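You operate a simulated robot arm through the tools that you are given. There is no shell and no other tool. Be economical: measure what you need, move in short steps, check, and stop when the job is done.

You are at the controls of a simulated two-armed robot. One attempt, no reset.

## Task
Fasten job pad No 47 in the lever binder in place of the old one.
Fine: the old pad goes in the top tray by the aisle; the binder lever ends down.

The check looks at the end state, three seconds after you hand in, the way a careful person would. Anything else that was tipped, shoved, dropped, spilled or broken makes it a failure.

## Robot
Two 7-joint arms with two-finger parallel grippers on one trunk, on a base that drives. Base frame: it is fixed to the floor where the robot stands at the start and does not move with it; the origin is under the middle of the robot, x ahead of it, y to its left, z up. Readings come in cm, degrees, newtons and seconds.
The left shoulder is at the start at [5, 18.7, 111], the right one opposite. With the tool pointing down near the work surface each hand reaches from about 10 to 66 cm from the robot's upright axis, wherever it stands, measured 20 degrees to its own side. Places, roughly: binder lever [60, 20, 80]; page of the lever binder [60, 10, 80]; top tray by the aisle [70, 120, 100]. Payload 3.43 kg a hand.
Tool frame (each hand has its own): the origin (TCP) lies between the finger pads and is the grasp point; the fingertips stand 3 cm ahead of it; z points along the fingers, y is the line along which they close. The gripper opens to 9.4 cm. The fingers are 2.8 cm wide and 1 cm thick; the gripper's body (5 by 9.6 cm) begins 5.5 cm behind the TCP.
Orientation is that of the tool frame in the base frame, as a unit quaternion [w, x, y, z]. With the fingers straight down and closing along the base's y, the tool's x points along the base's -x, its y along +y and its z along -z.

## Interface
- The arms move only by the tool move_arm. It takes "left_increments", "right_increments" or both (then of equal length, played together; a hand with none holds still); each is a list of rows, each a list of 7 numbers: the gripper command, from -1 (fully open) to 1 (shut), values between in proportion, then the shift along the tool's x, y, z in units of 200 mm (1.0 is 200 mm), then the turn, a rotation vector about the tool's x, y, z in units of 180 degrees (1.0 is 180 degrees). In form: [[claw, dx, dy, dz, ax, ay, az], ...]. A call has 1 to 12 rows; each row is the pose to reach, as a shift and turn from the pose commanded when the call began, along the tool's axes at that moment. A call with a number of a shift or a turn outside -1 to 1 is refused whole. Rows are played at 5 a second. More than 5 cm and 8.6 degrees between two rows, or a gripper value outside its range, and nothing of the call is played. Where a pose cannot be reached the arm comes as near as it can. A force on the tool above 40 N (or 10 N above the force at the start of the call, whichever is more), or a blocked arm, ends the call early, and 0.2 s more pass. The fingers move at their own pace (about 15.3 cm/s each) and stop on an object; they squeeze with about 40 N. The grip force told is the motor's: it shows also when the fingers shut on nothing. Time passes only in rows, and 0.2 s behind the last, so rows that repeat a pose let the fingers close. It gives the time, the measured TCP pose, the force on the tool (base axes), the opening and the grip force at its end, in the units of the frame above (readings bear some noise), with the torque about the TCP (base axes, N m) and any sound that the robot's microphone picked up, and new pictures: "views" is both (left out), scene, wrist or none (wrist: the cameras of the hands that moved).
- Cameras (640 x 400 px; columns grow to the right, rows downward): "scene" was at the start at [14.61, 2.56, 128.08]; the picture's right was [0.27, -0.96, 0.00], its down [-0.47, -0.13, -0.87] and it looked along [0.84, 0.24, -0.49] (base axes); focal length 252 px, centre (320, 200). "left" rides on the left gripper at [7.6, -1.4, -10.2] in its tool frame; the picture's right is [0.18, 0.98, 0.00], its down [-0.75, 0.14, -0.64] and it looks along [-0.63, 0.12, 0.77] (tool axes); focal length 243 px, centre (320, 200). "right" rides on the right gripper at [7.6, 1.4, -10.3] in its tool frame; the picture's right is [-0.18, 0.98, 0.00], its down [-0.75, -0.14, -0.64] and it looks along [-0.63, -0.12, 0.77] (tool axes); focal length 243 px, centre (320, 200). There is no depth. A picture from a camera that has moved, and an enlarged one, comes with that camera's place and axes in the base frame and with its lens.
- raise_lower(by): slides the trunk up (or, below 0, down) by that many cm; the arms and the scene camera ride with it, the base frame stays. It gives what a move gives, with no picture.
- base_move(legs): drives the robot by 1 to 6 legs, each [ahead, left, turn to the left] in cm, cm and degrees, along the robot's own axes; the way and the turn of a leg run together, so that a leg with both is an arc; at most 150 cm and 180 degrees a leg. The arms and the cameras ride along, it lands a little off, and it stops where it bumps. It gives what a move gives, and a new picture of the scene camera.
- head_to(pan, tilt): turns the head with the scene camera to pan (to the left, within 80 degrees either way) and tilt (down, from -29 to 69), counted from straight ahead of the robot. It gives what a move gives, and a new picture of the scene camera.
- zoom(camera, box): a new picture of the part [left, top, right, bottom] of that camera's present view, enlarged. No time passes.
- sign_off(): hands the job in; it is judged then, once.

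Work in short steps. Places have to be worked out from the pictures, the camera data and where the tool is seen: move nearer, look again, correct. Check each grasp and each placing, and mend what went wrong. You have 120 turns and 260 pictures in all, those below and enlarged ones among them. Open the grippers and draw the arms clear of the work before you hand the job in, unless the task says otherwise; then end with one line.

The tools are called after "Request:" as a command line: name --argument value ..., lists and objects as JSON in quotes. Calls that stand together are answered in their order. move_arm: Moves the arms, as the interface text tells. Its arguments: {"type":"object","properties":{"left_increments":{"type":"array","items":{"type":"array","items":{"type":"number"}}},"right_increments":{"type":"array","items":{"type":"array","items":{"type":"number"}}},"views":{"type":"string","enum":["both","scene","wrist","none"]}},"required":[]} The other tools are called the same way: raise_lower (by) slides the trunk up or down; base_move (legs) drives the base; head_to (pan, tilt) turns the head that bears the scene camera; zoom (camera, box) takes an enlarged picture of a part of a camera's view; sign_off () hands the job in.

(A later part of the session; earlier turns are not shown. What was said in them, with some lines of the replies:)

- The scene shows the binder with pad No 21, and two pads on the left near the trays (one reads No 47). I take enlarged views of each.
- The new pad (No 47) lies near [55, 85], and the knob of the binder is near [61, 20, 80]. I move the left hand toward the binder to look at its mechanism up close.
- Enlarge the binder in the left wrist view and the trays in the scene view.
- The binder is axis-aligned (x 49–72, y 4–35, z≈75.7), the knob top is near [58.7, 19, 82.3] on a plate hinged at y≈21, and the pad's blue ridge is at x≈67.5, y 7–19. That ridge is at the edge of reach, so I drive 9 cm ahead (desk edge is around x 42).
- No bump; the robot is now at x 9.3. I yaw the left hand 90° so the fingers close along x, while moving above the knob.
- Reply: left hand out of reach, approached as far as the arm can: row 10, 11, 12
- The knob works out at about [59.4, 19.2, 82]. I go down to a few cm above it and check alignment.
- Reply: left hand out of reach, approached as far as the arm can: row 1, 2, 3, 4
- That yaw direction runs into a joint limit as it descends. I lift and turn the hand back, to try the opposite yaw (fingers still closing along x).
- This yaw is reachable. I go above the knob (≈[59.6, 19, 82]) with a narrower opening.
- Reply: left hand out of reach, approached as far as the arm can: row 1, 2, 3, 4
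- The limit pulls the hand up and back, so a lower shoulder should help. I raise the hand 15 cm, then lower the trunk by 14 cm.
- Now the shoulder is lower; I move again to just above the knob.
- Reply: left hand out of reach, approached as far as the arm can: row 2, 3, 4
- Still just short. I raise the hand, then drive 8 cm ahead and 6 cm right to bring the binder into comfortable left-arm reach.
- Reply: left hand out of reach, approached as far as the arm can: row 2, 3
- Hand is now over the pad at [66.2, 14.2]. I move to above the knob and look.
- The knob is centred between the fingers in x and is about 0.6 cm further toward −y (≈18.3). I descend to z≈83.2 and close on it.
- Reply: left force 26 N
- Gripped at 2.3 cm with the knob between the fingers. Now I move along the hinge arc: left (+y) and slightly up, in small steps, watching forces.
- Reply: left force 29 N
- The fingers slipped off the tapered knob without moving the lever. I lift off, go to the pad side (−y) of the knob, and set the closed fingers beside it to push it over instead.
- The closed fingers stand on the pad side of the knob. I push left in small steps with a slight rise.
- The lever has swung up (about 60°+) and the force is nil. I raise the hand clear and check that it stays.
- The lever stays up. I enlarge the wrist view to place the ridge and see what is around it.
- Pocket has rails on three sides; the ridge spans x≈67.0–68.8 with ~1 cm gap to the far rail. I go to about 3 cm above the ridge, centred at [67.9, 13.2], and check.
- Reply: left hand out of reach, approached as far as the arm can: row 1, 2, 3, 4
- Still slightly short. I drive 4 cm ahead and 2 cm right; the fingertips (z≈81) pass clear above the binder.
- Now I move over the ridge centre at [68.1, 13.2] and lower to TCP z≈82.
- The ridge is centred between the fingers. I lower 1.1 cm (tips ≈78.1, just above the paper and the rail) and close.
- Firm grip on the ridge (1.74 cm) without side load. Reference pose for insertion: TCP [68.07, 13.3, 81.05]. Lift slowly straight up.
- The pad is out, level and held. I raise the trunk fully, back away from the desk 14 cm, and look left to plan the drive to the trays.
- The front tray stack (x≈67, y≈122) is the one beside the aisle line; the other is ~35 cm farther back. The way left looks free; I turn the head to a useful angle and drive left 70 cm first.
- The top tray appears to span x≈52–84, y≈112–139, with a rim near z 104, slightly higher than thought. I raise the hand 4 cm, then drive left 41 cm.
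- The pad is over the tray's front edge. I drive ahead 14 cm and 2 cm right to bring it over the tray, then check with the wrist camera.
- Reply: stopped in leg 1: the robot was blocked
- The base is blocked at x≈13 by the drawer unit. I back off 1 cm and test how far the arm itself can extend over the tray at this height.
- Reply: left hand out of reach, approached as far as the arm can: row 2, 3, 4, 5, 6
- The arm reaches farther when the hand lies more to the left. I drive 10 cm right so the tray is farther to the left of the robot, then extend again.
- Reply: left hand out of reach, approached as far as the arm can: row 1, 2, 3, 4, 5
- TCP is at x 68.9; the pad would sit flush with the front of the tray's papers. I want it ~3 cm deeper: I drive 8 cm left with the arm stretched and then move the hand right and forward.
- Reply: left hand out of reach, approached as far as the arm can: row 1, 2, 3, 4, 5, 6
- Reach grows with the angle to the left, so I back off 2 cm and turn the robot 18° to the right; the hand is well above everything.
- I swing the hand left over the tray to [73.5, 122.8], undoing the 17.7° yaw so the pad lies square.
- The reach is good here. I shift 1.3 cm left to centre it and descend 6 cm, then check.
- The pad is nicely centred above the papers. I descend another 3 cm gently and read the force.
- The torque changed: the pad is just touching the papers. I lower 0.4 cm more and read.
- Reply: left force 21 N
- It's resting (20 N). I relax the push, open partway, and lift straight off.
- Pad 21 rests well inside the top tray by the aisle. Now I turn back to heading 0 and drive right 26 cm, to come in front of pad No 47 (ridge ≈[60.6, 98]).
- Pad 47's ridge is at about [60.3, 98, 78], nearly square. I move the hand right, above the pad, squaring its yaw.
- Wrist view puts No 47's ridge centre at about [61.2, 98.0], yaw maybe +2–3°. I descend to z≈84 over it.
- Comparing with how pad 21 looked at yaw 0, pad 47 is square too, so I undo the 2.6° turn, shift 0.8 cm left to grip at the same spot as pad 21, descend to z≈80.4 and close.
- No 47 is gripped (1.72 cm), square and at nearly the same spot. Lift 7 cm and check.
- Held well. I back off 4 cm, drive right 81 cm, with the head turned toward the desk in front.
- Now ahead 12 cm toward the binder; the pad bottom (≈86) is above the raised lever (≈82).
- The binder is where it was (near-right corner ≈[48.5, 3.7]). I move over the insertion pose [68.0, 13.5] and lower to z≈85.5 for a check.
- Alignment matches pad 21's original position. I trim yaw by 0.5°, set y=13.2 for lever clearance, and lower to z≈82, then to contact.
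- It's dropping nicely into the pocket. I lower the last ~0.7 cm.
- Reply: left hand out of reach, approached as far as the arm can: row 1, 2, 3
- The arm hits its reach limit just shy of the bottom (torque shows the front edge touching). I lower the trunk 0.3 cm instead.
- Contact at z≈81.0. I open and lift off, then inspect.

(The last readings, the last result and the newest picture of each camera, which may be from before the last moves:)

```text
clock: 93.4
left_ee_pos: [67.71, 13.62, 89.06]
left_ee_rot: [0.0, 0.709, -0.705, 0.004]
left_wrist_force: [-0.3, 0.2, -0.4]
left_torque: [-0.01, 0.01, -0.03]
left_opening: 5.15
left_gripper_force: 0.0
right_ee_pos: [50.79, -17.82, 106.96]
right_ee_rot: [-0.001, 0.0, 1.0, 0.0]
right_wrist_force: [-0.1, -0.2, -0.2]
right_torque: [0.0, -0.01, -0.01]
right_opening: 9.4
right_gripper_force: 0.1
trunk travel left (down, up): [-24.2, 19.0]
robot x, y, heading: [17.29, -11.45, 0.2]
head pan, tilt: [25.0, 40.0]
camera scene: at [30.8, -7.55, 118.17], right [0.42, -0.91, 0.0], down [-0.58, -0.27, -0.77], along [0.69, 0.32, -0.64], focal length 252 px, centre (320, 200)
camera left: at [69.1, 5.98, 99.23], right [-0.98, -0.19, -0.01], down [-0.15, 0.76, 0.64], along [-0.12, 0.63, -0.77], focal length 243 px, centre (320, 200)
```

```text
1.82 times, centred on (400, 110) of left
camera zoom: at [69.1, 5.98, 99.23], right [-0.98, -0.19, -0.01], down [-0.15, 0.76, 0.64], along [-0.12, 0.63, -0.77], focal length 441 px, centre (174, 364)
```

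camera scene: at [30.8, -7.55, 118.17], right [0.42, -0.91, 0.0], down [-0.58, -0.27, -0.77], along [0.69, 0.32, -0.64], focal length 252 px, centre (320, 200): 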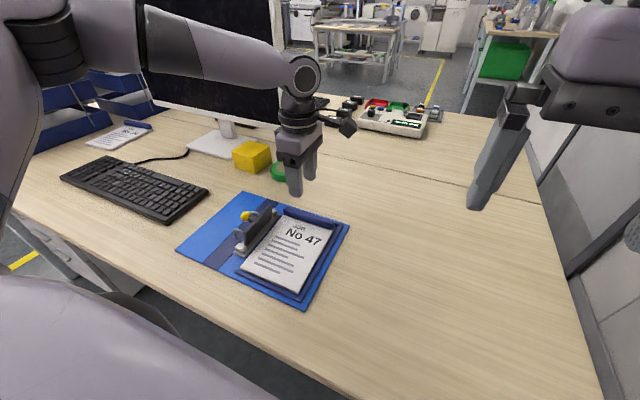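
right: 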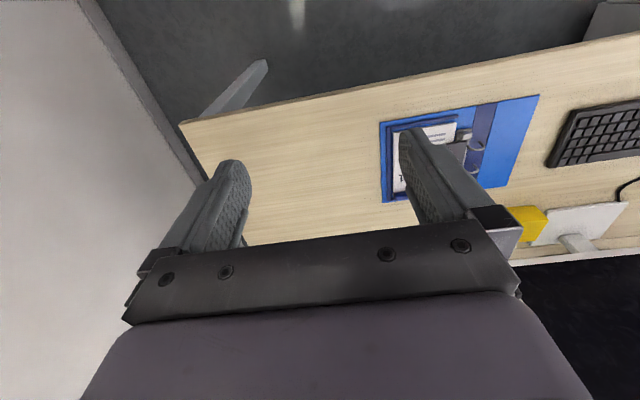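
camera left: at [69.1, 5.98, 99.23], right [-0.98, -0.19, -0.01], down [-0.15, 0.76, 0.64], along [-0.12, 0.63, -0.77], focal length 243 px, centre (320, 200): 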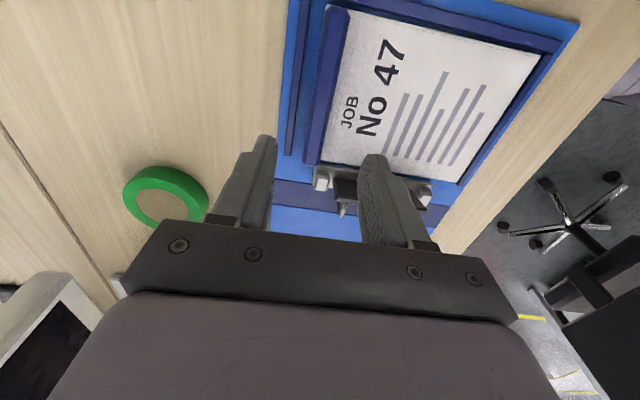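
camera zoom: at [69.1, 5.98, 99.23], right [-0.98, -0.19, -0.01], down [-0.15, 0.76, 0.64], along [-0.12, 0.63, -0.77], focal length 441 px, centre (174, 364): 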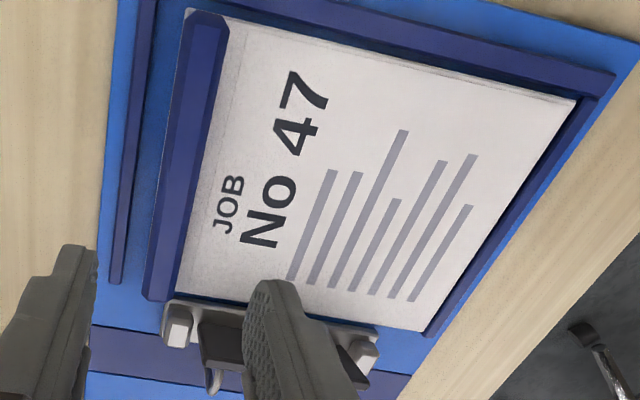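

Pad 47 is seated inside the rails with its edge beside the lever. Next, I bring the closed fingers to the left of the raised knob (≈[59.6, 23.8, 80.5]), between the rings.

Request:
move_arm --left_increments '[[1, -0.18, 0.1, 0, 0, 0, 0], [1, -0.36, 0.2, 0, 0, 0, 0], [1, -0.54, 0.3, 0, 0, 0, 0], [1, -0.695, 0.405, 0, 0, 0, 0], [1, -0.695, 0.405, 0.1, 0, 0, 0], [1, -0.695, 0.405, 0.1, 0, 0, 0]]' --views "both"

Request:
zoom --camera "scene" --box '[160, 160, 340, 290]'

Request:
zoom --camera "left" --box '[220, 20, 460, 220]'

```text
clock: 94.8
left_ee_pos: [59.37, 27.35, 86.83]
left_ee_rot: [0.0, 0.71, -0.705, 0.004]
left_wrist_force: [-0.5, -0.2, -0.7]
left_torque: [0.0, 0.02, -0.01]
left_opening: 0.0
left_gripper_force: 33.3
right_ee_pos: [50.75, -17.98, 106.92]
right_ee_rot: [-0.002, 0.001, 1.0, 0.0]
right_wrist_force: [0.3, -0.4, 0.6]
right_torque: [-0.02, 0.01, -0.01]
right_opening: 9.41
right_gripper_force: 0.0
trunk travel left (down, up): [-24.2, 19.0]
robot x, y, heading: [16.66, -11.36, 0.3]
head pan, tilt: [25.0, 40.0]
camera scene: at [30.81, -7.56, 118.17], right [0.42, -0.91, 0.0], down [-0.58, -0.27, -0.77], along [0.69, 0.32, -0.64], focal length 252 px, centre (320, 200)
camera left: at [60.9, 19.74, 97.07], right [-0.98, -0.19, -0.01], down [-0.15, 0.76, 0.64], along [-0.12, 0.63, -0.77], focal length 243 px, centre (320, 200)
```

scene: 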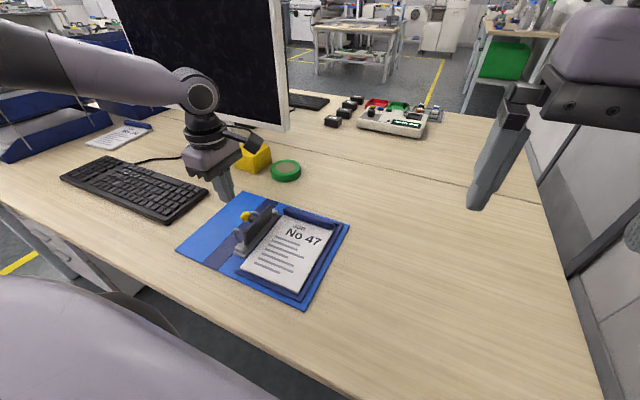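
left: 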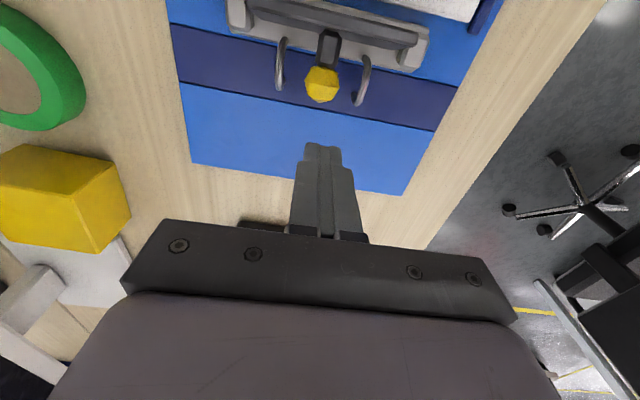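

```text
3.08 times, centred on (250, 225) of scene
camera zoom: at [30.81, -7.56, 118.17], right [0.42, -0.91, 0.0], down [-0.58, -0.27, -0.77], along [0.69, 0.32, -0.64], focal length 774 px, centre (535, 123)
```

zoom: 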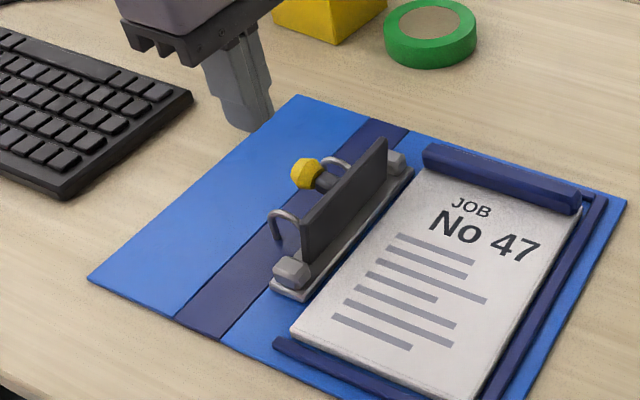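

```text
2.00 times, centred on (340, 120) of left
camera zoom: at [60.9, 19.74, 97.07], right [-0.98, -0.19, -0.01], down [-0.15, 0.76, 0.64], along [-0.12, 0.63, -0.77], focal length 485 px, centre (280, 360)
```

zoom: 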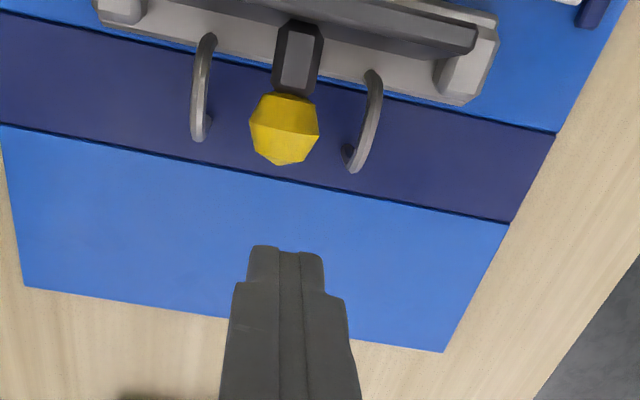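

The finger is in line with the knob. I descend to z≈82.4 beside it.

Request:
move_arm --left_increments '[[1, 0, 0, 0.1, 0, 0, 0], [1, 0, 0, 0.22, 0, 0, 0], [1, 0, 0, 0.22, 0, 0, 0]]' --views "none"

Request:
move_arm --left_increments '[[1, 0.04, 0, 0, 0, 0, 0], [1, 0.08, 0, 0, 0, 0, 0], [1, 0.12, 0, -0.01, 0, 0, 0], [1, 0.16, 0, -0.02, 0, 0, 0], [1, 0.2, 0, -0.03, 0, 0, 0], [1, 0.2, 0, -0.03, 0, 0, 0]]' --views "both"

Request:
zoom --camera "scene" --box '[160, 160, 340, 290]'

```text
clock: 95.6
left_ee_pos: [59.56, 27.24, 82.41]
left_ee_rot: [-0.001, 0.71, -0.704, 0.004]
left_wrist_force: [0.3, 0.1, -0.4]
left_torque: [0.01, 0.03, -0.03]
left_opening: 0.0
left_gripper_force: 33.4
right_ee_pos: [50.7, -17.93, 106.97]
right_ee_rot: [-0.001, 0.0, 1.0, -0.001]
right_wrist_force: [0.1, 0.1, -0.6]
right_torque: [-0.01, 0.02, 0.02]
right_opening: 9.4
right_gripper_force: 0.1
trunk travel left (down, up): [-24.2, 19.0]
robot x, y, heading: [17.63, -11.34, 0.0]
head pan, tilt: [25.0, 40.0]
```

```text
clock: 97.0
left_ee_pos: [59.48, 23.2, 83.01]
left_ee_rot: [-0.001, 0.709, -0.705, 0.004]
left_wrist_force: [-0.4, 0.1, -0.5]
left_torque: [0.0, -0.02, -0.04]
left_opening: 0.02
left_gripper_force: 32.9
right_ee_pos: [50.68, -17.84, 106.95]
right_ee_rot: [-0.002, 0.001, 1.0, 0.001]
right_wrist_force: [-0.1, -0.1, 1.1]
right_torque: [0.03, 0.0, 0.03]
right_opening: 9.41
right_gripper_force: 0.1
trunk travel left (down, up): [-24.2, 19.0]
robot x, y, heading: [16.84, -11.61, -0.2]
head pan, tilt: [25.0, 40.0]
camera scene: at [30.8, -7.56, 118.16], right [0.42, -0.91, 0.0], down [-0.58, -0.27, -0.77], along [0.69, 0.32, -0.64], focal length 252 px, centre (320, 200)
camera left: at [60.92, 15.73, 93.32], right [-0.98, -0.19, -0.01], down [-0.15, 0.76, 0.64], along [-0.12, 0.63, -0.77], focal length 243 px, centre (320, 200)
```

scene: 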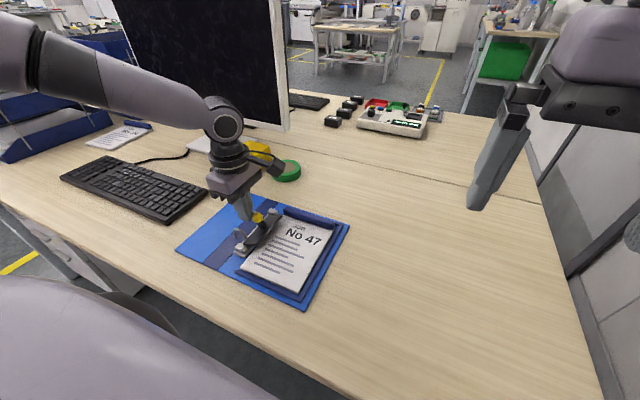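
left: 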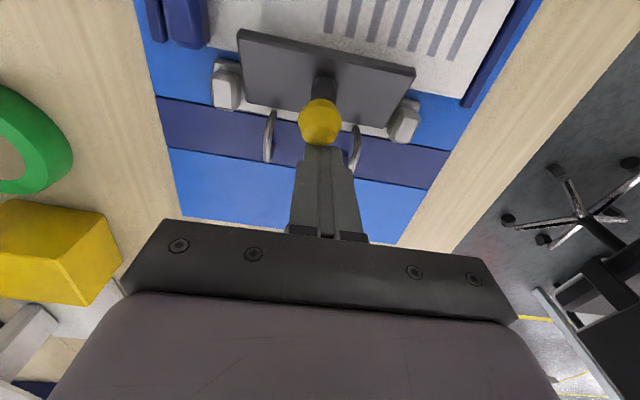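

```text
3.08 times, centred on (250, 225) of scene
camera zoom: at [30.8, -7.56, 118.16], right [0.42, -0.91, 0.0], down [-0.58, -0.27, -0.77], along [0.69, 0.32, -0.64], focal length 774 px, centre (535, 123)
```

zoom: 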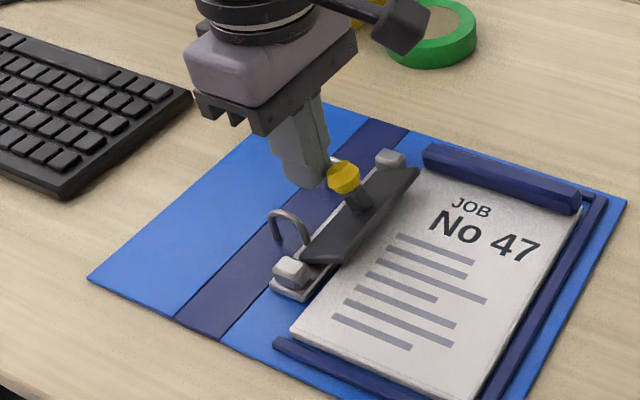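

The lever is halfway down, with little force. I keep pushing 2.4 cm more.

Request:
move_arm --left_increments '[[1, 0.04, 0, -0.01, 0, 0, 0], [1, 0.08, 0, -0.01, 0, 0, 0], [1, 0.11, 0, -0.01, 0, 0, 0], [1, 0.11, 0, -0.01, 0, 0, 0]]' --views "scene"

Request:
zoom --camera "scene" --box '[160, 160, 340, 290]'

```text
clock: 98.0
left_ee_pos: [59.66, 21.46, 83.21]
left_ee_rot: [-0.003, 0.71, -0.704, 0.003]
left_wrist_force: [-0.2, 28.7, 10.7]
left_torque: [0.7, 0.07, 0.1]
left_opening: 0.02
left_gripper_force: 32.6
right_ee_pos: [50.78, -17.79, 107.0]
right_ee_rot: [-0.001, 0.001, 1.0, -0.001]
right_wrist_force: [0.4, -0.7, -0.2]
right_torque: [0.0, 0.0, 0.0]
right_opening: 9.4
right_gripper_force: 0.0
trunk travel left (down, up): [-24.2, 19.0]
robot x, y, heading: [17.29, -11.0, 0.2]
head pan, tilt: [25.0, 40.0]
camera scene: at [30.73, -7.33, 118.19], right [0.42, -0.91, 0.0], down [-0.58, -0.27, -0.77], along [0.69, 0.32, -0.64], focal length 252 px, centre (320, 200)
```

scene: 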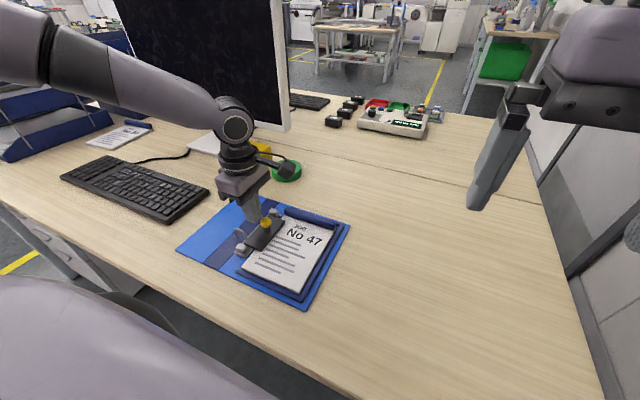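

```text
3.08 times, centred on (250, 225) of scene
camera zoom: at [30.73, -7.33, 118.19], right [0.42, -0.91, 0.0], down [-0.58, -0.27, -0.77], along [0.69, 0.32, -0.64], focal length 774 px, centre (535, 123)
```

zoom: 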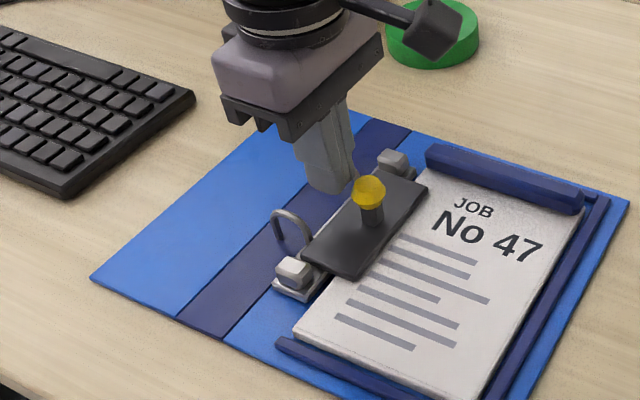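

The lever is down against the pad (28.7 N at the stop). I back off left, rise, and look at whether it stays.

Request:
move_arm --left_increments '[[1, -0.05, 0, 0, 0, 0, 0], [1, -0.08, 0, -0.1, 0, 0, 0], [1, -0.08, 0, -0.25, 0, 0, 0], [1, 0.0, 0, -0.3, 0, 0, 0], [1, 0.08, 0, -0.3, 0, 0, 0], [1, 0.14, 0, -0.3, 0, 0, 0], [1, 0.14, 0, -0.3, 0, 0, 0]]' --views "both"

Request:
zoom --camera "scene" --box '[160, 160, 340, 290]'

```text
clock: 99.6
left_ee_pos: [59.56, 18.3, 89.27]
left_ee_rot: [0.0, 0.709, -0.705, 0.004]
left_wrist_force: [-0.1, 0.8, -0.3]
left_torque: [-0.02, 0.01, 0.02]
left_opening: 0.0
left_gripper_force: 32.8
right_ee_pos: [50.76, -17.76, 106.96]
right_ee_rot: [-0.001, 0.0, 1.0, 0.0]
right_wrist_force: [0.9, 0.5, 0.2]
right_torque: [-0.03, 0.03, -0.02]
right_opening: 9.4
right_gripper_force: 0.0
trunk travel left (down, up): [-24.2, 19.0]
robot x, y, heading: [17.43, -11.4, -0.0]
head pan, tilt: [25.0, 40.0]
camera scene: at [30.8, -7.55, 118.17], right [0.42, -0.91, 0.0], down [-0.58, -0.27, -0.77], along [0.69, 0.32, -0.64], focal length 252 px, centre (320, 200)
camera left: at [60.94, 10.73, 99.48], right [-0.98, -0.19, -0.01], down [-0.15, 0.76, 0.64], along [-0.12, 0.63, -0.77], focal length 243 px, centre (320, 200)
```

scene: 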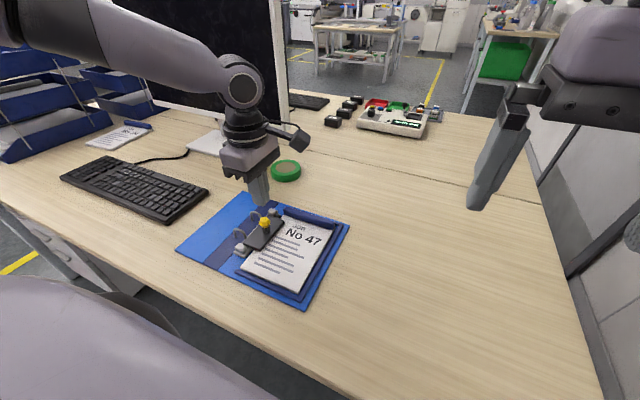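
left: 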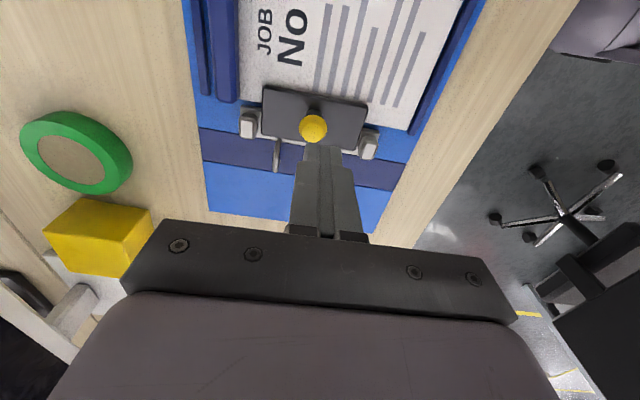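

```text
3.08 times, centred on (250, 225) of scene
camera zoom: at [30.8, -7.55, 118.17], right [0.42, -0.91, 0.0], down [-0.58, -0.27, -0.77], along [0.69, 0.32, -0.64], focal length 774 px, centre (535, 123)
```

zoom: 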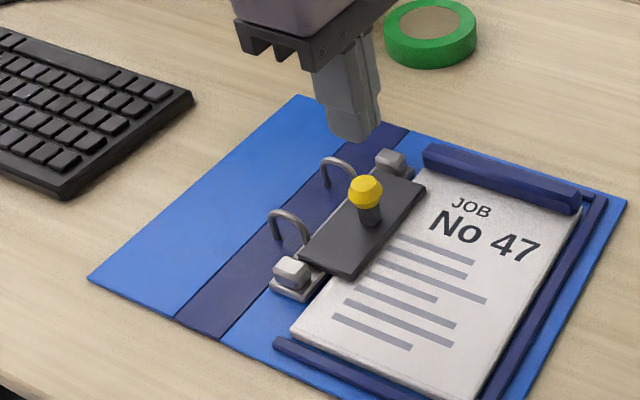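

The lever is down. I press the knob gently from above to be sure it is fully home.

Request:
move_arm --left_increments '[[1, 0, 0, 0.1, 0, 0, 0], [1, 0, 0, 0.18, 0, 0, 0], [1, 0, 0, 0.205, 0, 0, 0], [1, 0, 0, 0.22, 0, 0, 0], [1, 0, 0, 0.23, 0, 0, 0]]' --views "none"

```text
clock: 100.8
left_ee_pos: [59.51, 18.18, 84.73]
left_ee_rot: [-0.001, 0.71, -0.705, 0.005]
left_wrist_force: [-0.7, 0.9, 0.7]
left_torque: [-0.01, -0.01, -0.04]
left_opening: 0.0
left_gripper_force: 33.0
right_ee_pos: [50.97, -17.9, 106.94]
right_ee_rot: [-0.002, 0.001, 1.0, 0.0]
right_wrist_force: [0.0, 0.6, -0.4]
right_torque: [0.03, 0.03, 0.0]
right_opening: 9.41
right_gripper_force: 0.0
trunk travel left (down, up): [-24.2, 19.0]
robot x, y, heading: [16.92, -11.26, 0.1]
head pan, tilt: [25.0, 40.0]
```

No contact yet; earlier the knob top was met near TCP z 84.2, so I go 0.6 cm lower in small steps.

Request:
move_arm --left_increments '[[1, 0, 0, 0.01, 0, 0, 0], [1, 0, 0, 0.02, 0, 0, 0], [1, 0, 0, 0.03, 0, 0, 0], [1, 0, 0, 0.035, 0, 0, 0]]' --views "none"

```text
clock: 101.8
left_ee_pos: [59.53, 18.28, 84.28]
left_ee_rot: [-0.004, 0.709, -0.705, 0.007]
left_wrist_force: [-6.2, 5.1, 32.7]
left_torque: [0.42, 0.06, -0.18]
left_opening: 0.0
left_gripper_force: 33.6
right_ee_pos: [50.54, -17.93, 107.07]
right_ee_rot: [0.0, 0.001, 1.0, 0.001]
right_wrist_force: [0.0, 0.4, -0.3]
right_torque: [-0.03, 0.0, 0.05]
right_opening: 9.4
right_gripper_force: 0.0
trunk travel left (down, up): [-24.2, 19.0]
robot x, y, heading: [17.52, -11.08, 0.3]
head pan, tilt: [25.0, 40.0]
```

Pressed with 33 N at the same height as at the start, so the lever is home. I rise straight up, open the gripper and look at the final state.

Request:
move_arm --left_increments '[[1, 0, 0, -0.1, 0, 0, 0], [1, 0, 0, -0.3, 0, 0, 0], [1, 0, 0, -0.5, 0, 0, 0], [-1, 0, 0, -0.7, 0, 0, 0], [-1, 0, 0, -0.7, 0, 0, 0]]' --views "none"

Request:
base_move --legs '[[-14, 0, 0]]'

Request:
zoom --camera "scene" --box '[200, 120, 380, 260]'

Request:
zoom --camera "scene" --box '[0, 40, 200, 200]'

```text
clock: 103.0
left_ee_pos: [59.57, 18.28, 97.94]
left_ee_rot: [-0.001, 0.71, -0.704, 0.004]
left_wrist_force: [0.4, 0.1, -0.3]
left_torque: [0.0, 0.03, 0.03]
left_opening: 9.44
left_gripper_force: 0.0
right_ee_pos: [50.83, -17.85, 106.9]
right_ee_rot: [-0.002, 0.001, 1.0, 0.0]
right_wrist_force: [-0.1, -0.2, 0.4]
right_torque: [0.03, -0.01, -0.03]
right_opening: 9.4
right_gripper_force: 0.0
trunk travel left (down, up): [-24.2, 19.0]
robot x, y, heading: [17.19, -11.17, -0.0]
head pan, tilt: [25.0, 40.0]
```

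```text
clock: 104.3
left_ee_pos: [45.62, 18.3, 97.91]
left_ee_rot: [0.0, 0.71, -0.704, 0.004]
left_wrist_force: [-0.3, -0.5, 0.0]
left_torque: [-0.01, -0.01, -0.01]
left_opening: 9.41
left_gripper_force: 0.2
right_ee_pos: [36.96, -17.87, 106.89]
right_ee_rot: [-0.001, 0.0, 1.0, -0.001]
right_wrist_force: [-0.4, -0.7, -0.3]
right_torque: [0.01, 0.02, 0.0]
right_opening: 9.39
right_gripper_force: 0.1
trunk travel left (down, up): [-24.2, 19.0]
robot x, y, heading: [3.46, -11.49, 0.1]
head pan, tilt: [25.0, 40.0]
camera scene: at [16.91, -7.56, 118.17], right [0.43, -0.91, 0.0], down [-0.58, -0.27, -0.77], along [0.69, 0.33, -0.64], focal length 252 px, centre (320, 200)
```

scene: 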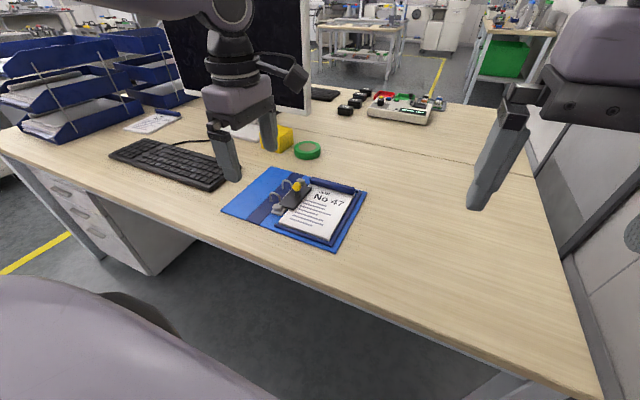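

```text
2.86 times, centred on (290, 190) of scene
camera zoom: at [16.91, -7.56, 118.17], right [0.43, -0.91, 0.0], down [-0.58, -0.27, -0.77], along [0.69, 0.33, -0.64], focal length 718 px, centre (406, 229)
```

zoom: 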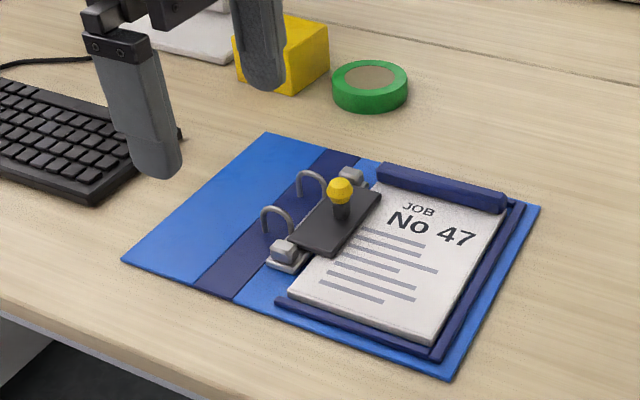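

```text
2.50 times, centred on (100, 120) of scene
camera zoom: at [16.91, -7.56, 118.17], right [0.43, -0.91, 0.0], down [-0.58, -0.27, -0.77], along [0.69, 0.33, -0.64], focal length 629 px, centre (870, 400)
```

zoom: 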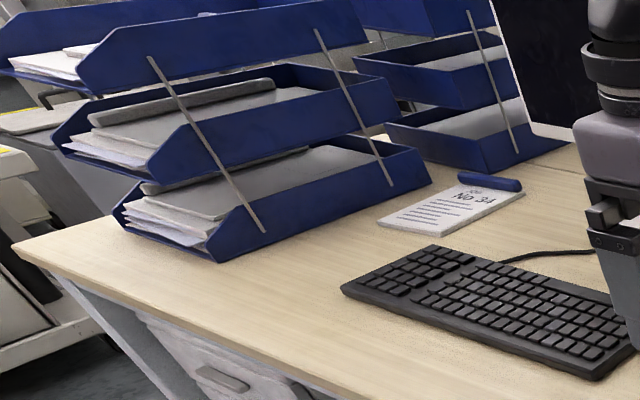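

The binder holds No 47 with the lever down, pad 21 is in the top tray by the aisle, the other things are in place, and both hands are open and clear. I hand in.

Request:
sign_off

```text
The job is handed in.
```

Job pad No 47 is in the lever binder with the lever down, and the old pad No 21 lies in the top tray by the aisle. The base touched the drawer unit once on the way; the last pictures showed nothing else moved.
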